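You operate a simulated robot arm through the tools that you are given. There is no shell and no other tool.

You run a simulated robot arm. Do the job below in one go: nothing can be reset, and whatever is moved stays where it is left.

JOB
Change the pink pad on the wide heat sink for the blue pad.
Fine: open the grey clip, pink pad into the green tray, rub the smear off with the dark green brush, stand it back, lay the blue pad; leave the clip open. Set down upright: dark green brush. What is to be rubbed or washed off counts as gone when no trace of it is left.

Only the result counts: the job must be done as asked and must still hold three seconds after the hand-in. Knocking over, shifting, dropping, spilling or breaking anything else fails it.

ROBOT AND FRAMES
A 7-joint arm with a two-finger parallel gripper, fixed in place. Base frame: the origin is at the foot of the arm, x ahead of it, y to its left, z up; the work surface is at about z = 850. Lengths are in mm, angles in rad, forces in N, time in s.
With the tool pointing down near the work surface it reaches from about 300 to 700 mm from the base axis. Its first joint turns from -1.152 to 1.152 rad. Payload 1.57 kg.
The tool frame sits at the grasp point between the pads (the TCP): z along the fingers, y along the line on which they close. The tips reach 30 mm beyond it. The gripper opens to 110 mm. The fingers are 24 mm wide and 12 mm thick; the gripper's body (48 by 112 mm) begins 78 mm behind the TCP.
Orientation is that of the tool frame in the base frame, as [roll, pitch, yaw] about the fixed x, y, z axes, in that order (R = Rz(yaw) Ry(pitch) Rx(roll)). With the fingers straight down and closing along the base's y, the tool's x points along the base's -x, its y along +y and its z along -z.

CONTROLS
- The arm moves only by the tool servo_tool. Its argument "plan" is a list of rows, each a list of 3 entries, a list of its own where there are three numbers: the shift along the tool's x, y, z in mm, then the turn, a rotation vector about the tool's x, y, z in rad, then the finger opening in mm, from 0 to 110. In form: [[[dx, dy, dz], [wx, wy, wz], grip], ...]. A call has 1 to 20 rows; each row shifts and turns the commanded pose from where the row before left it, along the tool's axes as they then stand. A row lasts 0.2 s, in which the tool goes at most 50 mm and 0.15 rad; a call with a longer step from one row to the next is refused whole, and so is a gripper value outside its range. A pose out of reach is approached as far as the arm can. The call stops where the force on the tool passes 40 N (or 10 N more than at its start, if that is more) or the arm is blocked; 0.2 s more then pass. The fingers move at their own pace (about 108 mm/s each) and stop on an object; they squeeze with about 33 N. The grip force told is the motor's: it shows also when the fingers shut on nothing. Time passes only in rows, and 0.2 s behind the last, so rows that do not move let the fingers close. The reply holds the time, the measured pose of the TCP, the force on the tool along the base axes, the opening and the grip force, in the units named above and with some noise, with the torque about the TCP (base axes, N m) and any sound that the robot's microphone picked up.
- Cameras (640 x 400 px; columns grow to the right, rows downward): "scene" is fixed at [139.9, -375.9, 1406]; the picture's right is [0.95, -0.32, 0.00], its down [-0.17, -0.52, -0.84] and it looks along [0.26, 0.79, -0.55] (base axes); focal length 264 px, centre (320, 200). "wrist" rides on the gripper at [70, 16, -141] in the tool frame; the picture's right is [-0.23, 0.97, 0.00], its down [-0.86, -0.20, -0.48] and it looks along [-0.47, -0.11, 0.88] (tool axes); focal length 222 px, centre (320, 200). There is no depth. A picture from a camera that has moved, and an enlarged one, comes with that camera's place and axes in the base frame and with its lens.
- camera(camera): a new picture of that camera. It takes no simulated time.
- zoom(camera, box): a new picture of the part [left, top, right, bottom] of that camera's present view, enlarged. It takes no simulated time.
- job_done(): hands the job in; it is judged then, once.

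Nothing tells you positions but the pictures and the camera data. Unless the task says otherwise, let go and move clear before handing in.

The tools are called by a JSON object that holds its "op" and its "data". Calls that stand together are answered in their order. servo_tool: Moves the arm, as the interface text tells. Its arguments: {"type":"object","properties":{"plan":{"type":"array","items":{"type":"array"}}},"required":["plan"]} The other tools are called the same way: camera (camera) takes a picture; zoom (camera, box) takes an enlarged picture of a part of a camera's view; job_done () hands the job in.

At the start:

```text
clock: 0.0
eef_pos: [349.2, 3.7, 1191.0]
tool_rot: [3.141, -0.002, 3.141]
force: [0.5, -0.1, -0.3]
ft_torque: [-0.02, 0.0, 0.03]
width: 109.9
grasp_force: 0.0
```

scene: 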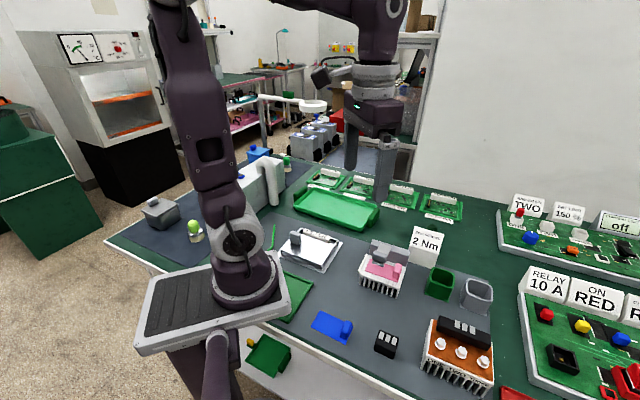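
wrist: 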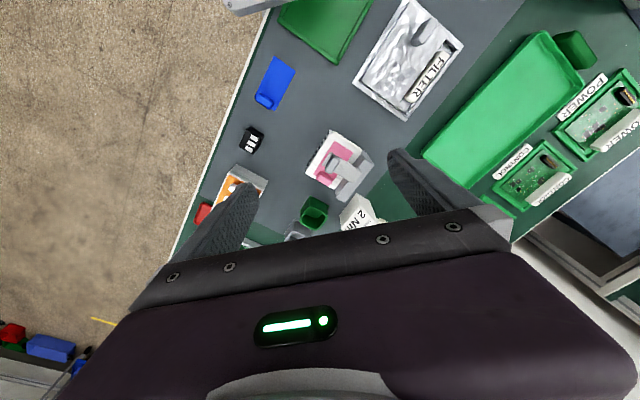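

I see a bench with a heat sink holding a pink pad under a grey clip, a blue pad, a green tray, and other items. First I'll look closer at everything.

{"op": "zoom", "data": {"camera": "scene", "box": [340, 220, 440, 310]}}

{"op": "zoom", "data": {"camera": "scene", "box": [230, 180, 500, 400]}}

{"op": "zoom", "data": {"camera": "wrist", "box": [180, 40, 420, 260]}}

{"op": "zoom", "data": {"camera": "scene", "box": [100, 130, 340, 290]}}

{"op": "zoom", "data": {"camera": "scene", "box": [480, 170, 640, 400]}}

```text
4.44 times, centred on (390, 265) of scene
camera zoom: at [139.9, -375.9, 1406.0], right [0.95, -0.32, 0.0], down [-0.17, -0.52, -0.84], along [0.26, 0.79, -0.55], focal length 1175 px, centre (9, -89)
```

zoom: 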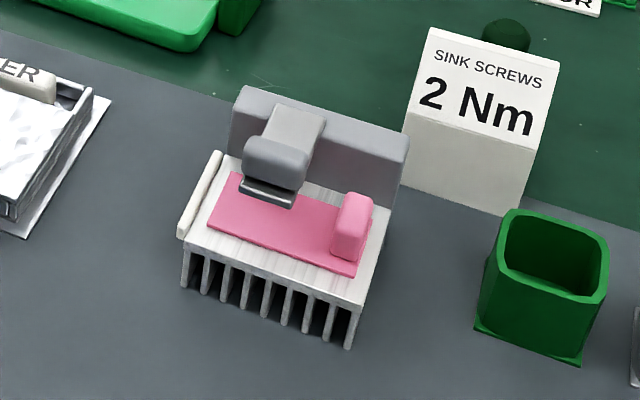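

```text
1.82 times, centred on (365, 290) of scene
camera zoom: at [139.9, -375.9, 1406.0], right [0.95, -0.32, 0.0], down [-0.17, -0.52, -0.84], along [0.26, 0.79, -0.55], focal length 481 px, centre (238, 36)
```

zoom: 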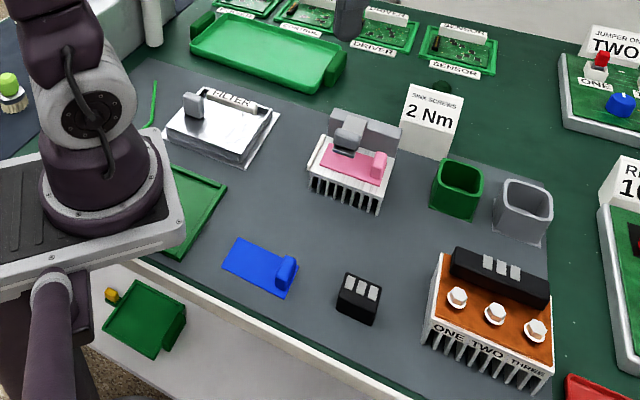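

```text
1.82 times, centred on (300, 150) of wrist
camera zoom: at [279.1, 19.1, 1332.9], right [0.23, 0.97, 0.0], down [0.86, -0.2, 0.48], along [0.47, -0.11, -0.88], focal length 404 px, centre (356, 291)
```

zoom: 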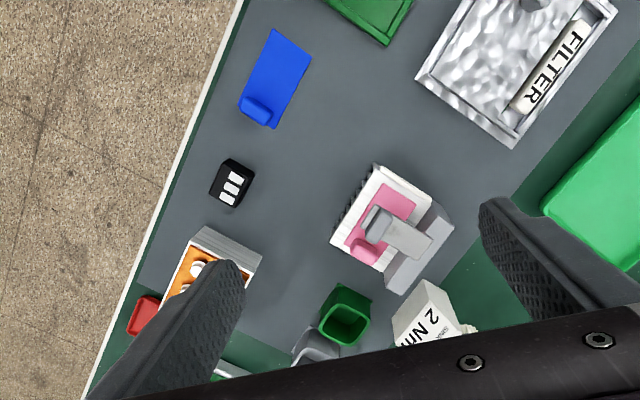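

```text
2.50 times, centred on (220, 210) of scene
camera zoom: at [139.9, -375.9, 1406.0], right [0.95, -0.32, 0.0], down [-0.17, -0.52, -0.84], along [0.26, 0.79, -0.55], focal length 661 px, centre (570, 175)
```

zoom: 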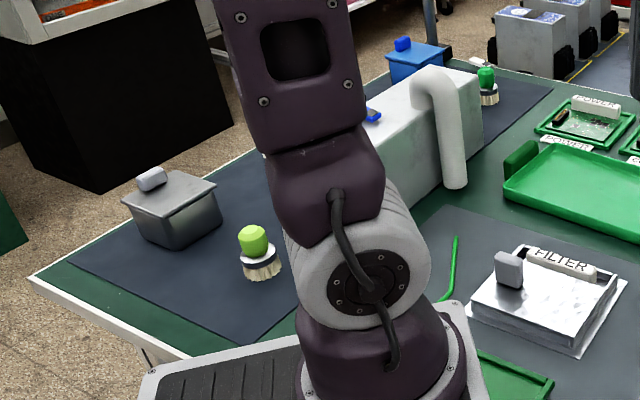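

```text
1.74 times, centred on (560, 285) of scene
camera zoom: at [139.9, -375.9, 1406.0], right [0.95, -0.32, 0.0], down [-0.17, -0.52, -0.84], along [0.26, 0.79, -0.55], focal length 460 px, centre (-97, 52)
```

zoom: 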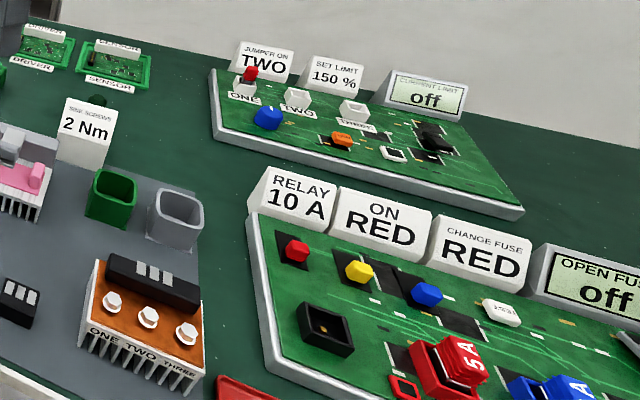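

The heat sink is around (440, 15), the blue pad around (270, -68). There are several green trays and several brushes, so I'm zooming to tell them apart.

{"op": "zoom", "data": {"camera": "wrist", "box": [230, 0, 400, 106]}}

{"op": "zoom", "data": {"camera": "scene", "box": [230, 140, 310, 190]}}

{"op": "zoom", "data": {"camera": "scene", "box": [230, 220, 330, 390]}}

{"op": "zoom", "data": {"camera": "scene", "box": [280, 160, 480, 285]}}

{"op": "zoom", "data": {"camera": "wrist", "box": [260, 110, 440, 240]}}

```text
3.76 times, centred on (315, 53) of wrist
camera zoom: at [279.1, 19.1, 1332.9], right [0.23, 0.97, 0.0], down [0.86, -0.2, 0.48], along [0.47, -0.11, -0.88], focal length 836 px, centre (339, 753)
```

zoom: 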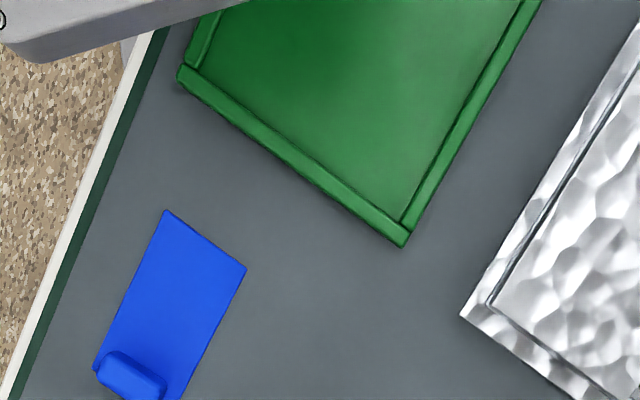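

```text
8.00 times, centred on (270, 165) of scene
camera zoom: at [139.9, -375.9, 1406.0], right [0.95, -0.32, 0.0], down [-0.17, -0.52, -0.84], along [0.26, 0.79, -0.55], focal length 2115 px, centre (720, 480)
```

zoom: 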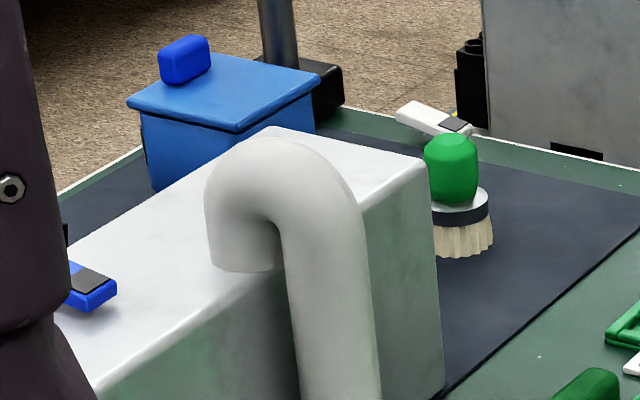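

```text
2.35 times, centred on (280, 305) of scene
camera zoom: at [139.9, -375.9, 1406.0], right [0.95, -0.32, 0.0], down [-0.17, -0.52, -0.84], along [0.26, 0.79, -0.55], focal length 622 px, centre (414, -47)
```

zoom: 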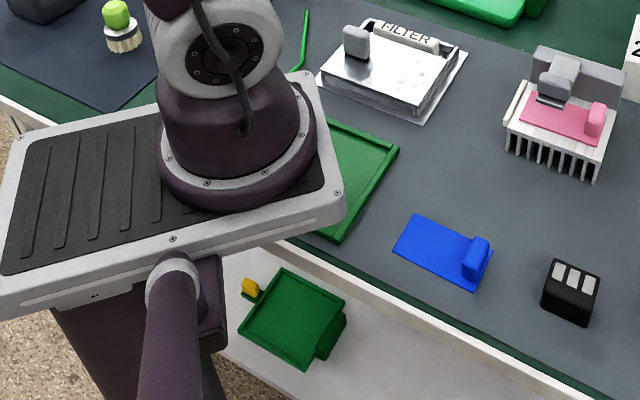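

```text
3.20 times, centred on (380, 222) of scene
camera zoom: at [139.9, -375.9, 1406.0], right [0.95, -0.32, 0.0], down [-0.17, -0.52, -0.84], along [0.26, 0.79, -0.55], focal length 846 px, centre (128, 128)
```

zoom: 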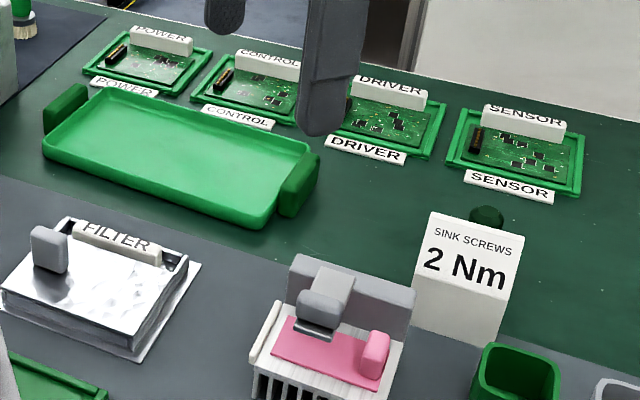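

```text
3.08 times, centred on (350, 175) of wrist
camera zoom: at [279.1, 19.1, 1332.9], right [0.23, 0.97, 0.0], down [0.86, -0.2, 0.48], along [0.47, -0.11, -0.88], focal length 684 px, centre (228, 277)
```

zoom: 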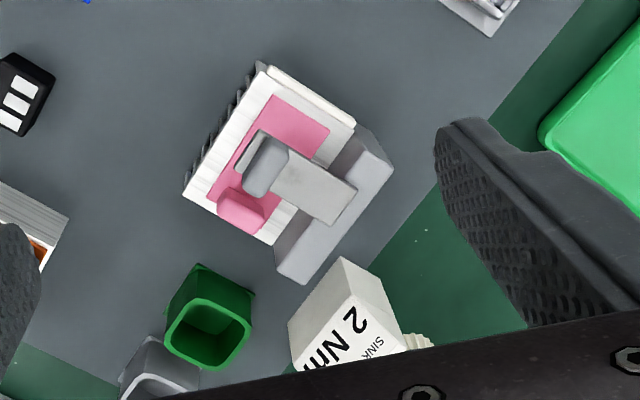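

There's a brush with a dark green knob standing behind the "2 Nm" sign; it looks the darkest of the three brushes. I'll move the arm at safe height to get better views of that, the trays and the sink.

{"op": "servo_tool", "data": {"plan": [[[-40, 0, 0], [0, 0, 0], 110], [[-40, 0, 0], [0, 0, 0], 110], [[-40, 0, 0], [0, 0, 0], 110], [[-40, 0, 0], [0, 0, 0], 110]]}}

{"op": "camera", "data": {"camera": "wrist"}}

{"op": "camera", "data": {"camera": "scene"}}

```text
clock: 1.0
eef_pos: [506.4, 3.7, 1189.5]
tool_rot: [-3.141, 0.001, -3.141]
force: [-0.3, -0.1, -0.4]
ft_torque: [-0.04, -0.02, -0.01]
width: 110.0
grasp_force: 0.0
```

```text
taken
camera wrist: at [437.6, 18.9, 1331.0], right [0.23, 0.97, 0.0], down [0.85, -0.2, 0.48], along [0.47, -0.11, -0.88], focal length 222 px, centre (320, 200)
```

wrist: 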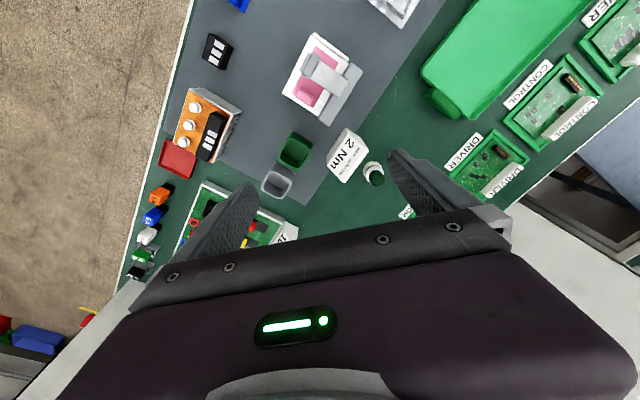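

```text
taken
```

scene: 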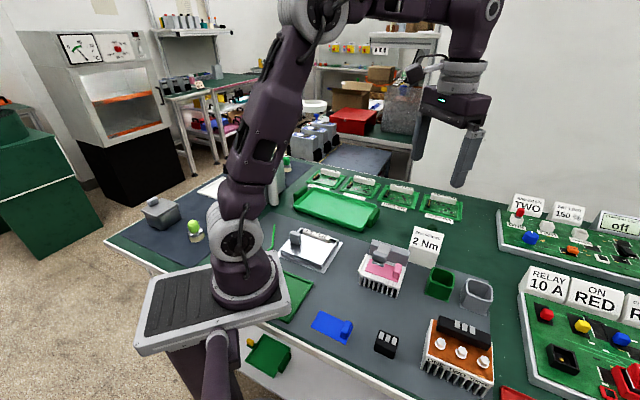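

{"op": "zoom", "data": {"camera": "wrist", "box": [300, 110, 420, 220]}}

{"op": "zoom", "data": {"camera": "wrist", "box": [260, 20, 380, 130]}}

{"op": "zoom", "data": {"camera": "scene", "box": [100, 140, 320, 280]}}

{"op": "zoom", "data": {"camera": "wrist", "box": [110, 60, 320, 290]}}

```text
3.64 times, centred on (360, 165) of wrist
camera zoom: at [437.6, 18.9, 1331.0], right [0.23, 0.97, 0.0], down [0.85, -0.2, 0.48], along [0.47, -0.11, -0.88], focal length 808 px, centre (174, 327)
```

zoom: 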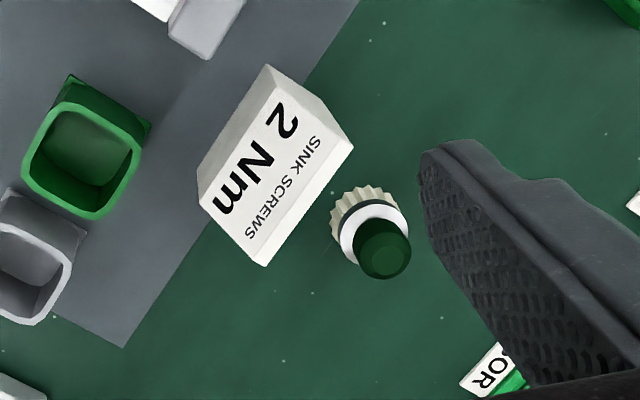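

```text
3.64 times, centred on (320, 75) of wrist
camera zoom: at [437.6, 18.9, 1331.0], right [0.23, 0.97, 0.0], down [0.85, -0.2, 0.48], along [0.47, -0.11, -0.88], focal length 808 px, centre (320, 654)
```

zoom: 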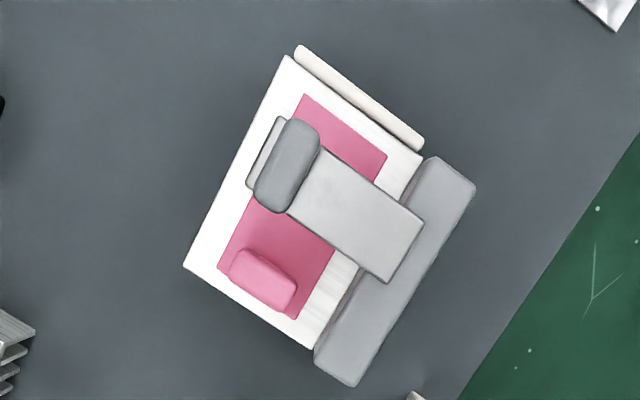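

```text
2.86 times, centred on (210, 210) of scene
camera zoom: at [139.9, -375.9, 1406.0], right [0.95, -0.32, 0.0], down [-0.17, -0.52, -0.84], along [0.26, 0.79, -0.55], focal length 755 px, centre (634, 171)
```

zoom: 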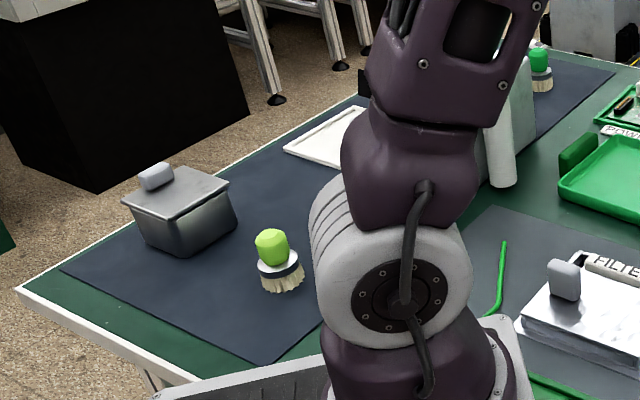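

```text
1.74 times, centred on (215, 175) of wrist
camera zoom: at [437.6, 18.9, 1331.0], right [0.23, 0.97, 0.0], down [0.85, -0.2, 0.48], along [0.47, -0.11, -0.88], focal length 386 px, centre (503, 244)
```

zoom: 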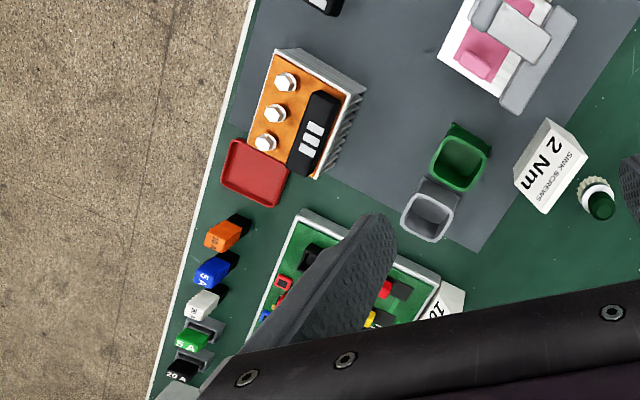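

The dark green brush is confirmed behind the sign at about (620, 85). Now I want a better look at the tray close to the robot's foot versus the bright handled tray, so I move back and tilt the camera.

{"op": "servo_tool", "data": {"plan": [[[45, 0, 0], [0, 0, 0], 110], [[45, 0, 0], [0, 0, 0], 110], [[45, 0, 0], [0, 0, 0], 110], [[40, 0, 0], [0, 0, 0], 110], [[0, 30, 0], [0, 0.15, 0], 110], [[0, 0, 0], [0, 0.15, 0], 110], [[0, 0, 0], [0, 0.15, 0], 110]]}}

{"op": "camera", "data": {"camera": "wrist"}}

{"op": "camera", "data": {"camera": "scene"}}

```text
clock: 2.6
eef_pos: [335.0, 35.0, 1191.3]
tool_rot: [3.141, -0.452, 3.141]
force: [0.7, 0.5, 0.2]
ft_torque: [0.01, 0.01, 0.01]
width: 110.1
grasp_force: 0.0
```

```text
taken
camera wrist: at [333.3, 49.3, 1349.3], right [0.2, 0.97, -0.1], down [0.98, -0.2, 0.06], along [0.04, -0.11, -0.99], focal length 222 px, centre (320, 200)
```

wrist: 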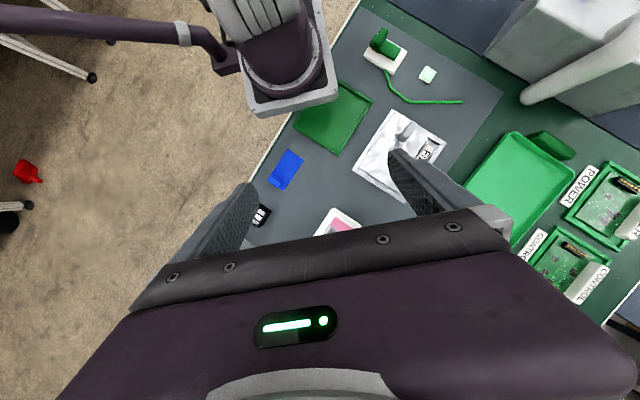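

```text
taken
```

scene: 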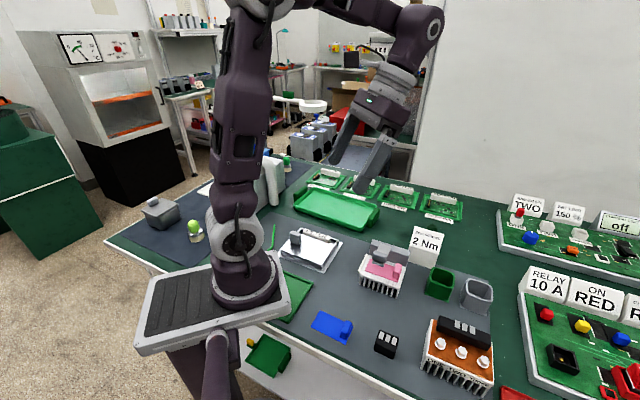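

{"op": "zoom", "data": {"camera": "wrist", "box": [240, 20, 480, 220]}}

{"op": "zoom", "data": {"camera": "wrist", "box": [420, 80, 640, 300]}}

{"op": "zoom", "data": {"camera": "wrist", "box": [340, 10, 480, 120]}}

```text
2.00 times, centred on (360, 120) of wrist
camera zoom: at [333.3, 49.3, 1349.3], right [0.2, 0.97, -0.1], down [0.98, -0.2, 0.06], along [0.04, -0.11, -0.99], focal length 444 px, centre (240, 360)
```

zoom: 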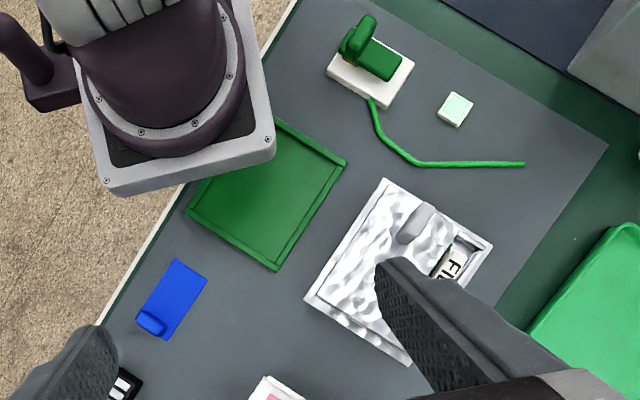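

```text
1.82 times, centred on (530, 190) of wrist
camera zoom: at [333.3, 49.3, 1349.3], right [0.2, 0.97, -0.1], down [0.98, -0.2, 0.06], along [0.04, -0.11, -0.99], focal length 404 px, centre (-62, 218)
```

zoom: 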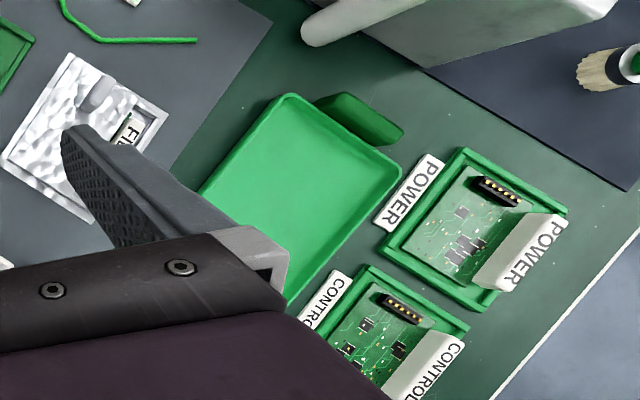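

```text
3.64 times, centred on (410, 65) of wrist
camera zoom: at [333.3, 49.3, 1349.3], right [0.2, 0.97, -0.1], down [0.98, -0.2, 0.06], along [0.04, -0.11, -0.99], focal length 808 px, centre (-7, 691)
```

zoom: 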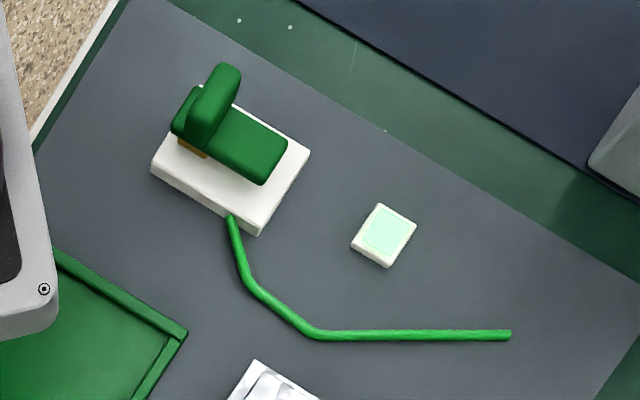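

Two candidate trays: a flat square green one near the foot (centre about (176, 61)) and a bright one with handles (about (436, 348)). I'll look at the red tray for style comparison and at the handled tray from closer.

{"op": "servo_tool", "data": {"plan": [[[0, 0, 0], [0, -0.15, 0], 110], [[0, 0, 0], [0, -0.15, 0], 110], [[0, 0, 0], [0, -0.15, 0], 110], [[-30, -40, 0], [0, 0, 0], 110], [[-30, -40, 0], [0, 0, 0], 110], [[0, -45, 0], [0, 0, 0], 110], [[0, -45, 0], [0, 0, 0], 110], [[0, -45, 0], [0, 0, 0], 110]]}}

{"op": "camera", "data": {"camera": "wrist"}}

{"op": "camera", "data": {"camera": "scene"}}

```text
clock: 4.4
eef_pos: [395.7, -183.2, 1193.4]
tool_rot: [-3.141, 0.001, 3.141]
force: [0.9, 0.3, -0.6]
ft_torque: [0.0, 0.01, 0.0]
width: 109.9
grasp_force: 0.1
```

```text
taken
camera wrist: at [326.2, -167.6, 1334.5], right [0.23, 0.97, 0.0], down [0.85, -0.2, 0.48], along [0.47, -0.11, -0.88], focal length 222 px, centre (320, 200)
```

wrist: 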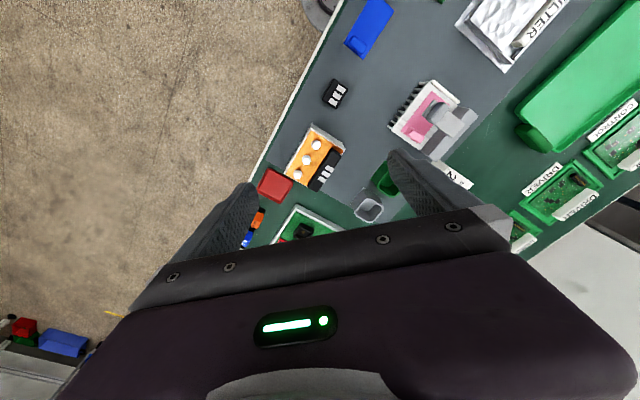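

```text
taken
```

scene: 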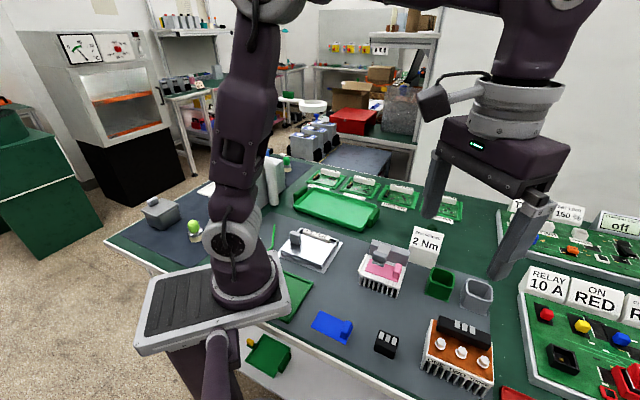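

{"op": "zoom", "data": {"camera": "wrist", "box": [230, 150, 320, 220]}}

{"op": "zoom", "data": {"camera": "wrist", "box": [260, 60, 500, 230]}}

{"op": "zoom", "data": {"camera": "scene", "box": [235, 325, 305, 385]}}

{"op": "zoom", "data": {"camera": "scene", "box": [280, 170, 400, 245]}}

```text
5.71 times, centred on (275, 185) of wrist
camera zoom: at [326.2, -167.6, 1334.5], right [0.23, 0.97, 0.0], down [0.85, -0.2, 0.48], along [0.47, -0.11, -0.88], focal length 1269 px, centre (577, 286)
```

zoom: 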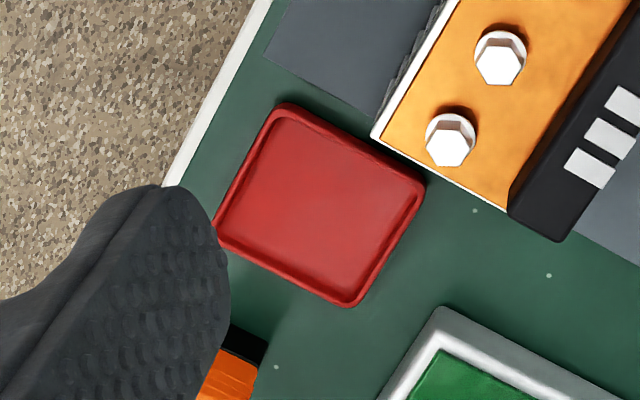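

```text
2.35 times, centred on (380, 145) of wrist
camera zoom: at [326.2, -167.6, 1334.5], right [0.23, 0.97, 0.0], down [0.85, -0.2, 0.48], along [0.47, -0.11, -0.88], focal length 523 px, centre (179, 329)
```

zoom: 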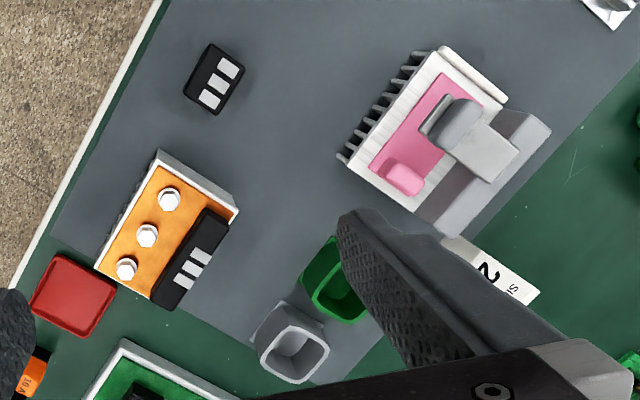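

```text
6.67 times, centred on (270, 355) of scene
camera zoom: at [139.9, -375.9, 1406.0], right [0.95, -0.32, 0.0], down [-0.17, -0.52, -0.84], along [0.26, 0.79, -0.55], focal length 1762 px, centre (653, -833)
```

zoom: 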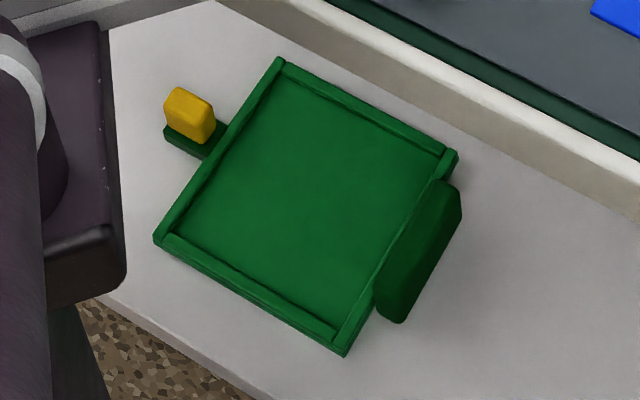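

```text
5.33 times, centred on (340, 208) of scene
camera zoom: at [139.9, -375.9, 1406.0], right [0.95, -0.32, 0.0], down [-0.17, -0.52, -0.84], along [0.26, 0.79, -0.55], focal length 1410 px, centre (213, 160)
```

zoom: 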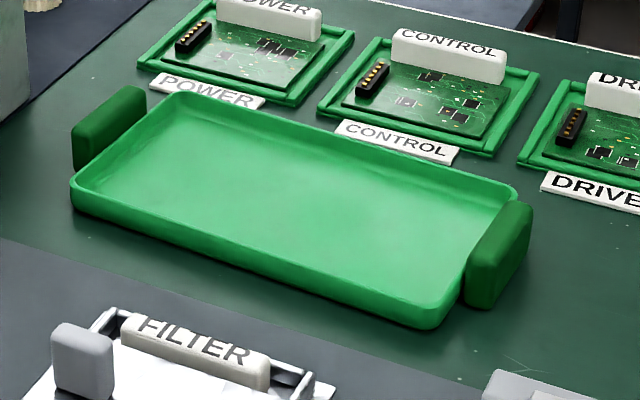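

The red tray and the bright handled tray share the same moulded build and both lie within the arm's reach. The flat panel near the foot looks like a holder and is out of reach, so I take the handled tray at (436, 348) as "the green tray". Next I'll align the gripper with the heat sink (yawed about 0.8 rad) and look at the clip closely.

{"op": "servo_tool", "data": {"plan": [[[0, 42, 0], [0, 0, 0], 110], [[0, 42, 0], [0, 0, 0], 110], [[0, 42, 0], [0, 0, 0], 110], [[0, 41, 0], [0, 0, 0], 110], [[0, 0, 0], [0, 0, -0.133], 110], [[0, 0, 0], [0, 0, -0.133], 110], [[0, 0, 0], [0, 0, -0.133], 110], [[0, 0, 0], [0, 0, -0.133], 110], [[0, 0, 0], [0, 0, -0.133], 110], [[0, 0, 0], [0, 0, -0.132], 110], [[0, 0, 45], [0, 0, 0], 110], [[0, 0, 45], [0, 0, 0], 110], [[0, 0, 45], [0, 0, 0], 110], [[0, 0, 40], [0, 0, 0], 110]]}}

{"op": "camera", "data": {"camera": "wrist"}}

{"op": "camera", "data": {"camera": "scene"}}

```text
clock: 7.4
eef_pos: [393.6, -14.3, 1016.5]
tool_rot: [3.139, 0.001, -2.344]
force: [0.8, -0.9, 0.0]
ft_torque: [0.01, -0.01, -0.04]
width: 110.1
grasp_force: 0.1
```

```text
taken
camera wrist: at [333.5, -54.3, 1158.1], right [-0.54, 0.84, 0.0], down [0.74, 0.47, 0.48], along [0.4, 0.26, -0.88], focal length 222 px, centre (320, 200)
```

wrist: 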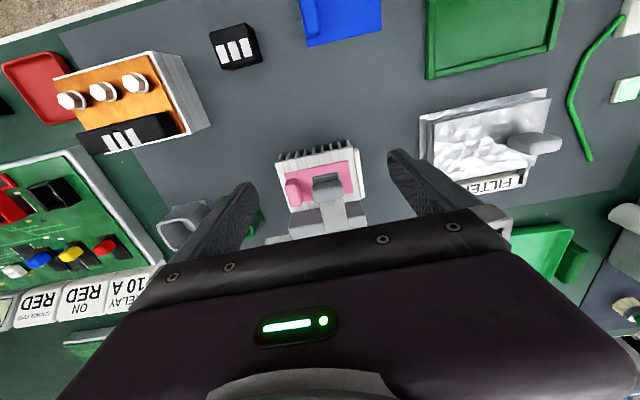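

```text
taken
```

scene: 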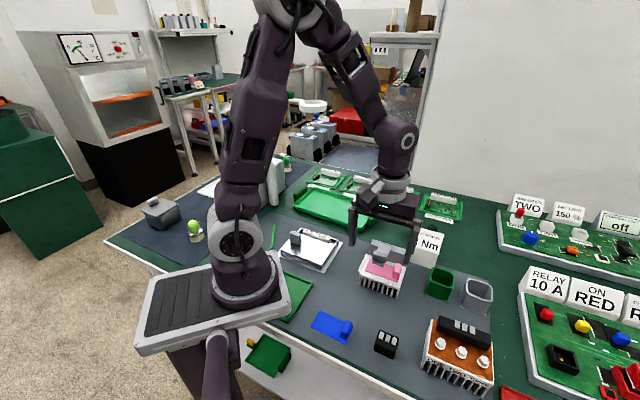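

{"op": "zoom", "data": {"camera": "wrist", "box": [260, 140, 380, 245]}}

{"op": "zoom", "data": {"camera": "scene", "box": [350, 230, 420, 305]}}

{"op": "zoom", "data": {"camera": "wrist", "box": [400, 0, 640, 150]}}

```text
3.81 times, centred on (320, 192) of wrist
camera zoom: at [333.5, -54.3, 1158.1], right [-0.54, 0.84, 0.0], down [0.74, 0.47, 0.48], along [0.4, 0.26, -0.88], focal length 846 px, centre (320, 229)
```

zoom: 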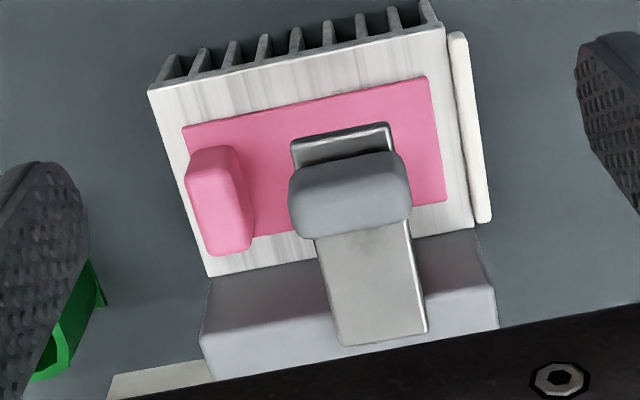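

```text
5.33 times, centred on (385, 268) of scene
camera zoom: at [139.9, -375.9, 1406.0], right [0.95, -0.32, 0.0], down [-0.17, -0.52, -0.84], along [0.26, 0.79, -0.55], focal length 1410 px, centre (-27, -160)
```

zoom: 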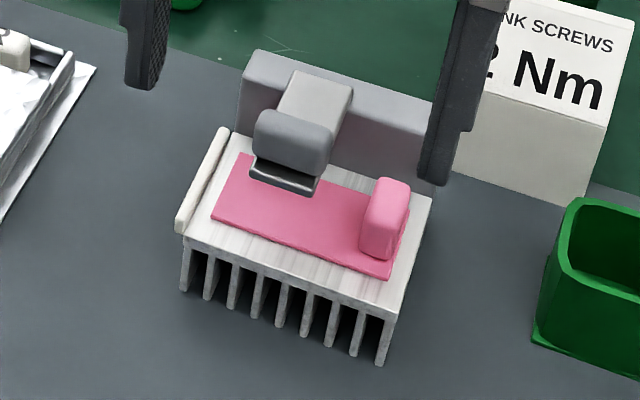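

```text
2.67 times, centred on (520, 75) of wrist
camera zoom: at [333.5, -54.3, 1158.1], right [-0.54, 0.84, 0.0], down [0.74, 0.47, 0.48], along [0.4, 0.26, -0.88], focal length 592 px, centre (-213, 533)
```

zoom: 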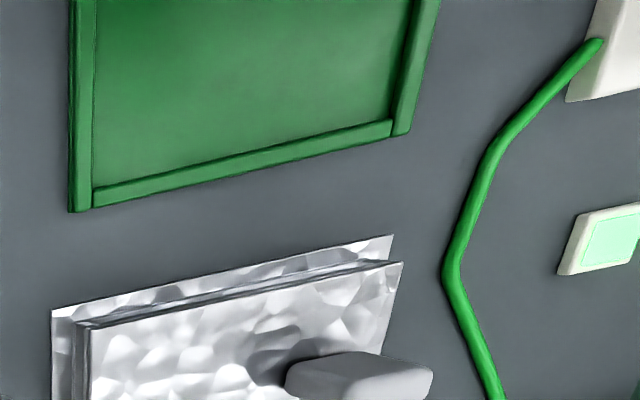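

The clip is a lever hinged on the grey block at the back, with a dark knob at about (418, 10, 940) over the pad. I'll lower the partly closed gripper straddling the knob's ends and check before closing.

{"op": "servo_tool", "data": {"plan": [[[0, 0, 0], [0, 0, 0], 46], [[-18, 0, 0], [0, 0, 0], 46], [[-16.7, 0, 0], [0, 0, 0], 46], [[0, 0, 0], [0, 0, 0], 46], [[0, 0, 20], [0, 0, 0], 46], [[0, 0, 15], [0, 0, 0], 46]]}}

{"op": "camera", "data": {"camera": "wrist"}}

{"op": "zoom", "data": {"camera": "scene", "box": [340, 200, 430, 300]}}

```text
clock: 8.8
eef_pos: [416.6, 11.2, 979.1]
tool_rot: [-3.142, -0.001, -2.343]
force: [-0.8, 0.4, -0.5]
ft_torque: [0.0, -0.02, 0.02]
width: 45.9
grasp_force: 0.0
```

```text
taken
camera wrist: at [356.5, -28.5, 1122.0], right [-0.54, 0.84, 0.0], down [0.74, 0.47, 0.48], along [0.4, 0.26, -0.88], focal length 222 px, centre (320, 200)
```

wrist: 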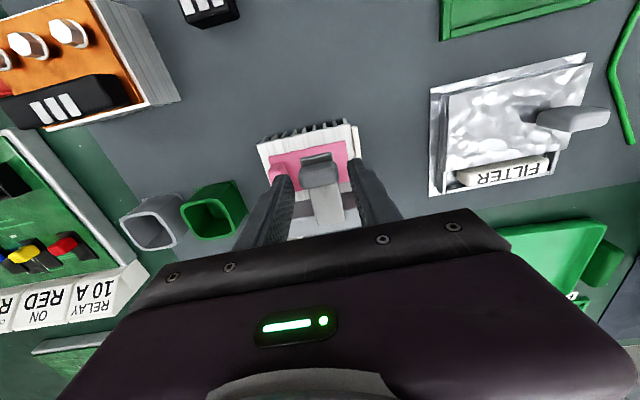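

```text
4.00 times, centred on (385, 250) of scene
camera zoom: at [139.9, -375.9, 1406.0], right [0.95, -0.32, 0.0], down [-0.17, -0.52, -0.84], along [0.26, 0.79, -0.55], focal length 1057 px, centre (60, 0)
```

zoom: 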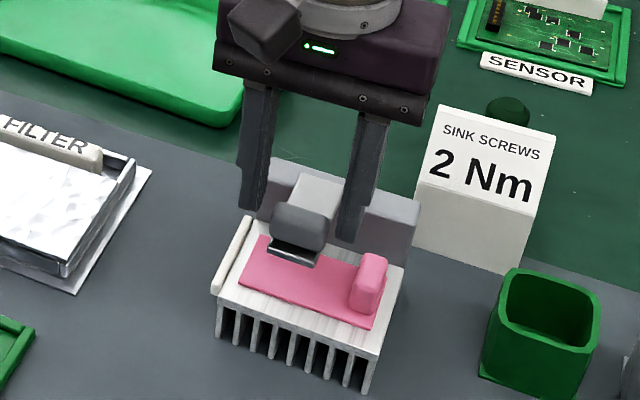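

{"op": "zoom", "data": {"camera": "wrist", "box": [240, 110, 400, 230]}}

```text
3.33 times, centred on (320, 170) of wrist
camera zoom: at [356.5, -28.5, 1122.0], right [-0.54, 0.84, 0.0], down [0.74, 0.47, 0.48], along [0.4, 0.26, -0.88], focal length 740 px, centre (320, 300)
```

zoom: 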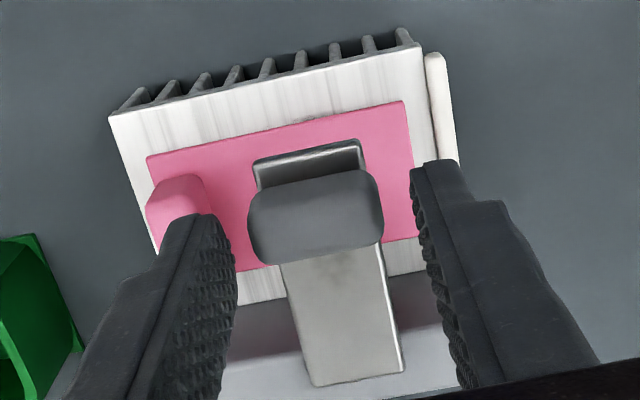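

The knob sits centred between the fingers. I'm lowering the last 33 mm and closing on the knob's ends.

{"op": "servo_tool", "data": {"plan": [[[0, 0, 18], [0, 0, 0], 46], [[0, 0, 15], [0, 0, 0], 46], [[0, 0, 0], [0, 0, 0], 20], [[0, 0, 0], [0, 0, 0], 20], [[0, 0, 0], [0, 0, 0], 20]]}}

{"op": "camera", "data": {"camera": "wrist"}}

{"op": "zoom", "data": {"camera": "scene", "box": [340, 200, 430, 300]}}

```text
clock: 10.0
eef_pos: [418.8, 11.1, 948.8]
tool_rot: [3.141, -0.002, -2.345]
force: [3.1, -6.6, 6.5]
ft_torque: [0.03, -0.17, -0.6]
width: 33.5
grasp_force: 41.7
```

```text
taken
camera wrist: at [357.9, -28.6, 1090.8], right [-0.54, 0.84, 0.0], down [0.74, 0.47, 0.48], along [0.4, 0.26, -0.88], focal length 222 px, centre (320, 200)
```

wrist: 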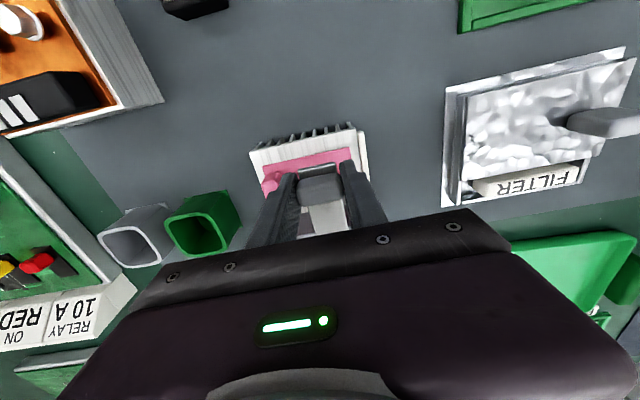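

```text
4.00 times, centred on (385, 250) of scene
camera zoom: at [139.9, -376.1, 1405.9], right [0.95, -0.32, 0.0], down [-0.17, -0.52, -0.84], along [0.26, 0.79, -0.55], focal length 1057 px, centre (60, 0)
```

zoom: 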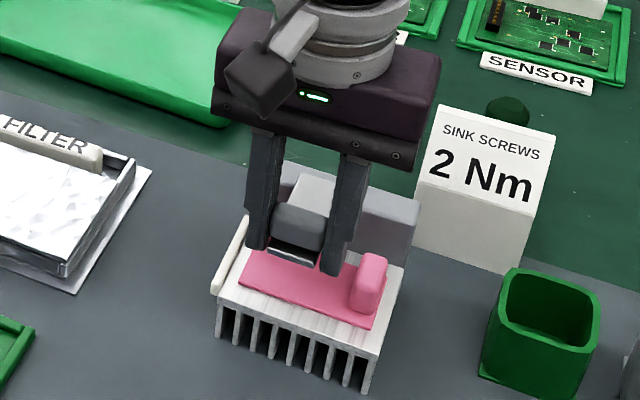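

Gripped at 33.5 mm. Now I lift the lever along its hinge arc, first a small part to see how the forces respond.

{"op": "servo_tool", "data": {"plan": [[[-2, 0, -5.3], [0, 0, 0], 20], [[-2.1, 0, -5.3], [0, 0, 0], 20], [[-2.9, 0, -4.9], [0, 0, 0], 20], [[-3, 0, -4.9], [0, 0, 0], 20]]}}

{"op": "zoom", "data": {"camera": "scene", "box": [340, 200, 430, 300]}}

{"op": "zoom", "data": {"camera": "wrist", "box": [240, 110, 400, 230]}}

```text
clock: 11.0
eef_pos: [423.6, 16.4, 968.3]
tool_rot: [3.139, -0.004, -2.345]
force: [-3.2, -25.4, -11.3]
ft_torque: [-0.79, 1.04, -0.47]
width: 33.7
grasp_force: 41.7
```

```text
4.00 times, centred on (385, 250) of scene
camera zoom: at [140.0, -376.6, 1405.8], right [0.95, -0.32, 0.0], down [-0.17, -0.52, -0.84], along [0.26, 0.79, -0.55], focal length 1057 px, centre (60, 0)
```

zoom: 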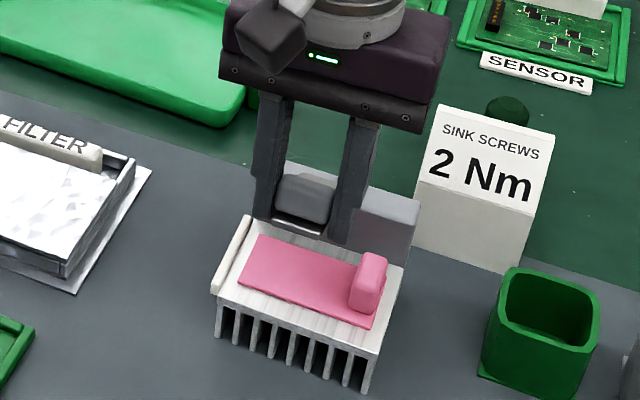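

```text
3.33 times, centred on (320, 170) of wrist
camera zoom: at [364.2, -22.9, 1110.3], right [-0.54, 0.84, 0.0], down [0.74, 0.47, 0.48], along [0.4, 0.26, -0.88], focal length 740 px, centre (320, 300)
```

zoom: 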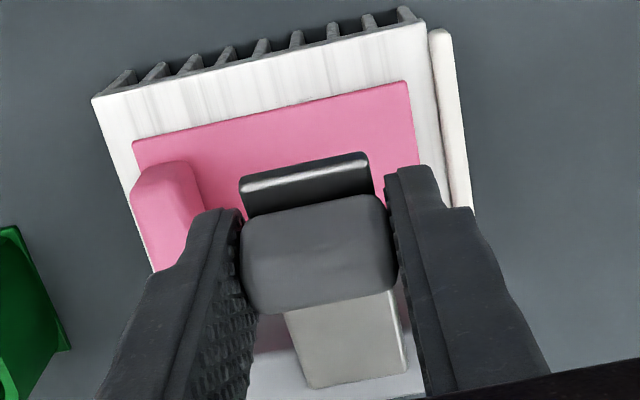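

The lever is coming up (about 19° so far), with torsion building because the fingers don't turn with it. I'll now co-rotate the tool about the hinge so the grip stays relaxed.

{"op": "servo_tool", "data": {"plan": [[[0.5, 0, 0], [0, 0.08, 0], 20], [[-4.0, 0, -5.2], [0, 0.1, 0], 20], [[-4.25, 0, -5.27], [0, 0.1, 0], 20], [[-4.25, 0, -5.27], [0, 0.1, 0], 20]]}}

{"op": "zoom", "data": {"camera": "scene", "box": [340, 190, 440, 300]}}

{"op": "zoom", "data": {"camera": "wrist", "box": [240, 110, 400, 230]}}

```text
clock: 11.4
eef_pos: [425.6, 17.6, 970.1]
tool_rot: [-3.14, -0.05, -2.346]
force: [-5.5, -3.6, 11.8]
ft_torque: [0.44, -0.18, -0.1]
width: 33.6
grasp_force: 41.3
stopped in row 1: the force on the tool passed its limit at 42 N (the readings are from after the stop); the commanded pose is now the measured one
```

```text
3.64 times, centred on (390, 245) of scene
camera zoom: at [139.6, -376.0, 1406.0], right [0.95, -0.32, 0.0], down [-0.17, -0.52, -0.84], along [0.26, 0.79, -0.55], focal length 961 px, centre (66, 36)
```

zoom: 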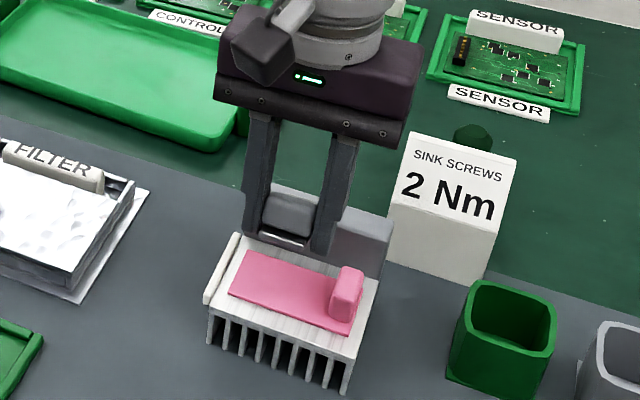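

```text
3.33 times, centred on (320, 170) of wrist
camera zoom: at [369.8, -16.2, 1115.2], right [-0.54, 0.84, -0.01], down [0.76, 0.49, 0.43], along [0.37, 0.22, -0.9], focal length 740 px, centre (320, 300)
```

zoom: 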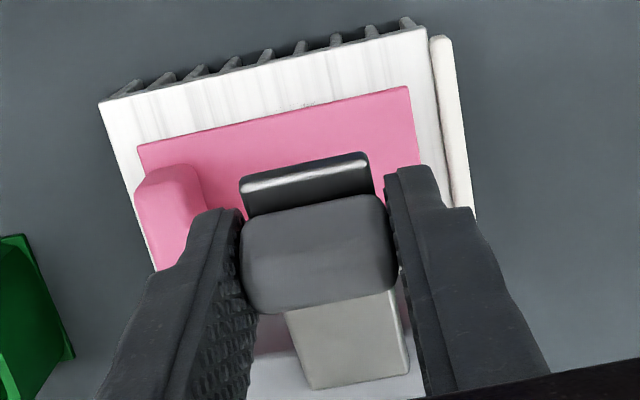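

The stop relieved the tension (force now about 13 N). I'll continue the co-rotating arc in smaller steps.

{"op": "servo_tool", "data": {"plan": [[[-2.1, 0, -2.7], [0, 0.05, 0], 20], [[-2.1, 0, -2.7], [0, 0.05, 0], 20], [[-2.1, 0, -2.7], [0, 0.05, 0], 20], [[-2.1, 0, -2.7], [0, 0.05, 0], 20]]}}

{"op": "zoom", "data": {"camera": "wrist", "box": [240, 110, 400, 230]}}

```text
clock: 12.4
eef_pos: [431.1, 25.4, 978.3]
tool_rot: [-3.138, -0.255, -2.346]
force: [-15.8, -11.0, 11.3]
ft_torque: [0.07, 0.68, -0.39]
width: 33.5
grasp_force: 41.0
```

```text
3.33 times, centred on (320, 170) of wrist
camera zoom: at [397.6, 11.8, 1134.5], right [-0.54, 0.84, -0.06], down [0.81, 0.54, 0.25], along [0.24, 0.09, -0.97], focal length 740 px, centre (320, 300)
```

zoom: 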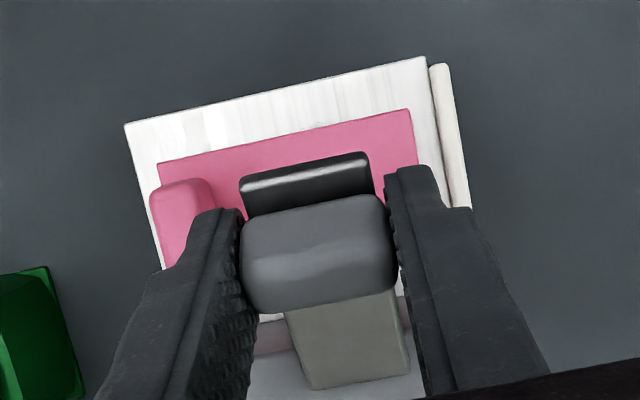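

The lever is now about 40° open and the grip is holding. I add a small outward correction and continue.

{"op": "servo_tool", "data": {"plan": [[[1.0, 0, -3.0], [0, 0.03, 0], 20], [[-1.7, 0, -2.7], [0, 0.05, 0], 20], [[-1.9, 0, -2.5], [0, 0.05, 0], 20], [[-1.9, 0, -2.5], [0, 0.05, 0], 20], [[-1.9, 0, -2.5], [0, 0.05, 0], 20]]}}

{"op": "zoom", "data": {"camera": "wrist", "box": [240, 110, 400, 230]}}

{"op": "zoom", "data": {"camera": "scene", "box": [340, 190, 440, 300]}}

```text
clock: 13.6
eef_pos: [440.9, 33.8, 990.0]
tool_rot: [-3.138, -0.478, -2.345]
force: [4.2, 3.3, -2.7]
ft_torque: [0.47, 0.16, -0.57]
width: 33.8
grasp_force: 41.9
```

```text
3.33 times, centred on (320, 170) of wrist
camera zoom: at [431.2, 46.5, 1147.4], right [-0.56, 0.82, -0.11], down [0.83, 0.56, 0.03], along [0.09, -0.07, -0.99], focal length 740 px, centre (320, 300)
```

zoom: 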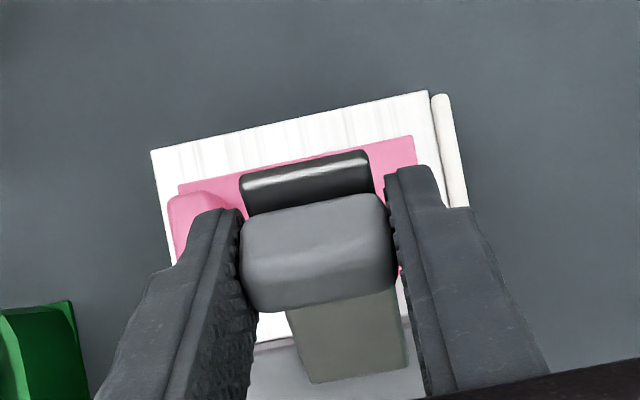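

```text
3.64 times, centred on (390, 245) of scene
camera zoom: at [140.0, -375.9, 1406.0], right [0.95, -0.32, 0.0], down [-0.17, -0.52, -0.84], along [0.26, 0.79, -0.55], focal length 961 px, centre (66, 36)
```

zoom: 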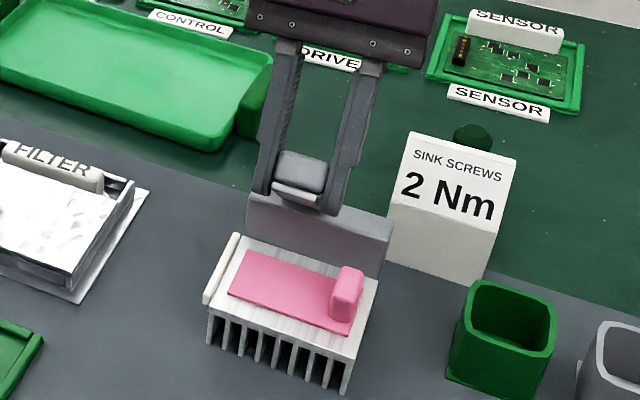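

Forces are low and the lever is roughly 45° up. Continuing the same co-rotation about the hinge.

{"op": "servo_tool", "data": {"plan": [[[-2.4, 0, -3.25], [0, 0.06, 0], 20], [[-2.5, 0, -3.25], [0, 0.06, 0], 20], [[-2.5, 0, -3.25], [0, 0.06, 0], 20], [[-2.5, 0, -3.25], [0, 0.06, 0], 20], [[-2.5, 0, -3.25], [0, 0.06, 0], 20]]}}

{"op": "zoom", "data": {"camera": "scene", "box": [340, 190, 440, 300]}}

```text
clock: 14.8
eef_pos: [453.1, 45.7, 995.5]
tool_rot: [-3.138, -0.782, -2.346]
force: [14.2, 9.1, 7.8]
ft_torque: [0.76, -0.94, -0.55]
width: 33.7
grasp_force: 41.7
```

```text
3.64 times, centred on (390, 245) of scene
camera zoom: at [140.2, -375.7, 1406.0], right [0.95, -0.32, 0.0], down [-0.17, -0.52, -0.84], along [0.26, 0.79, -0.55], focal length 961 px, centre (66, 36)
```

zoom: 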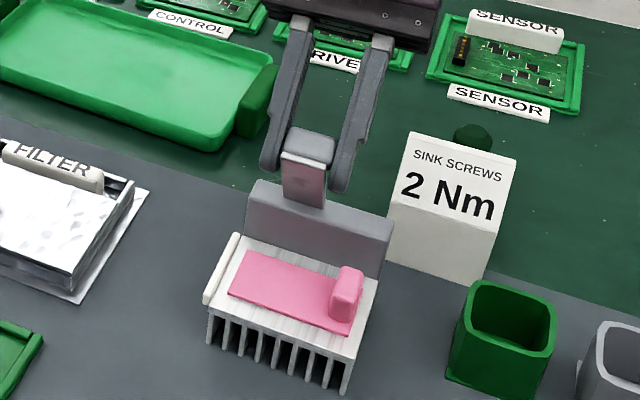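

The lever is around 70° up now. The tool is slightly ahead in angle, so I translate towards the back without turning further.

{"op": "servo_tool", "data": {"plan": [[[-2.2, 0, -4.0], [0, 0, 0], 20], [[-3.0, 0, -3.7], [0, 0, 0], 20], [[-3.3, 0, -3.3], [0, 0, 0], 20], [[-3.5, 0, -3.4], [0, 0.02, 0], 20]]}}

{"op": "zoom", "data": {"camera": "scene", "box": [340, 190, 440, 300]}}

```text
clock: 15.8
eef_pos: [466.0, 57.3, 999.5]
tool_rot: [-3.136, -0.804, -2.349]
force: [-9.9, -17.0, 18.8]
ft_torque: [-0.5, 1.43, -0.7]
width: 34.1
grasp_force: 41.8
```

```text
3.64 times, centred on (390, 245) of scene
camera zoom: at [139.4, -376.4, 1405.9], right [0.95, -0.32, 0.0], down [-0.17, -0.52, -0.84], along [0.26, 0.79, -0.55], focal length 961 px, centre (66, 36)
```

zoom: 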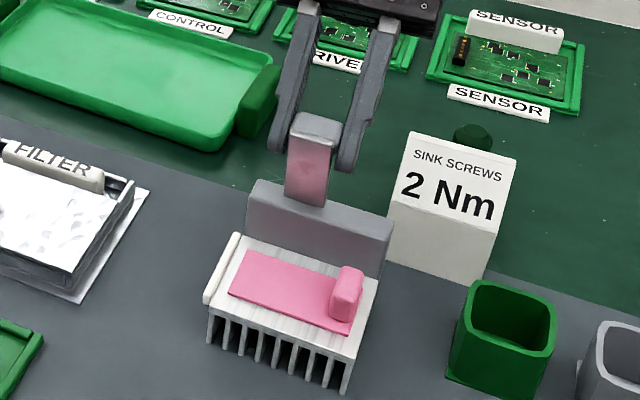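

The lever is near vertical. I relieve the load slightly and swing it further back past vertical.

{"op": "servo_tool", "data": {"plan": [[[1.4, 0, -1.0], [0, 0.05, 0], 20], [[-2.6, 0, -2.8], [0, 0.06, 0], 20], [[-3.2, 0, -2.8], [0, 0.06, 0], 20], [[-3.2, 0, -2.8], [0, 0.06, 0], 20]]}}

{"op": "zoom", "data": {"camera": "scene", "box": [340, 190, 440, 300]}}

{"op": "camera", "data": {"camera": "wrist"}}

```text
clock: 16.8
eef_pos: [475.9, 68.0, 995.0]
tool_rot: [-3.135, -1.027, -2.347]
force: [23.1, 4.2, -5.6]
ft_torque: [0.93, -0.98, -0.57]
width: 33.6
grasp_force: 41.0
```

```text
3.64 times, centred on (390, 245) of scene
camera zoom: at [140.6, -375.9, 1405.9], right [0.95, -0.32, 0.0], down [-0.17, -0.52, -0.84], along [0.26, 0.79, -0.55], focal length 961 px, centre (66, 36)
```

zoom: 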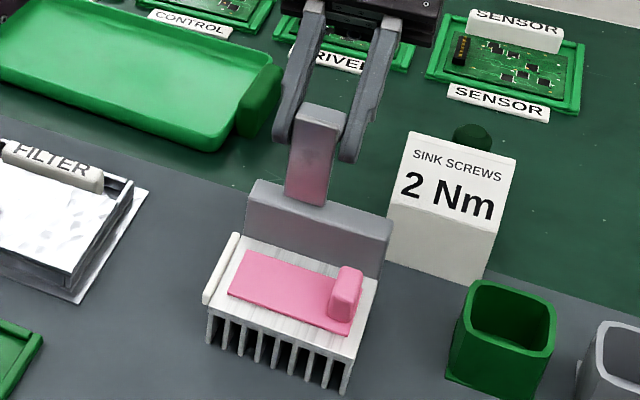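

```text
taken
camera wrist: at [523.4, 139.7, 1128.9], right [-0.61, 0.76, -0.2], down [0.74, 0.47, -0.48], along [-0.28, -0.44, -0.85], focal length 222 px, centre (320, 200)
```

wrist: 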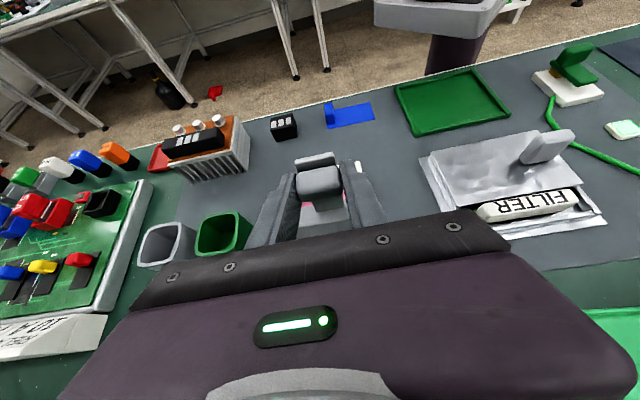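

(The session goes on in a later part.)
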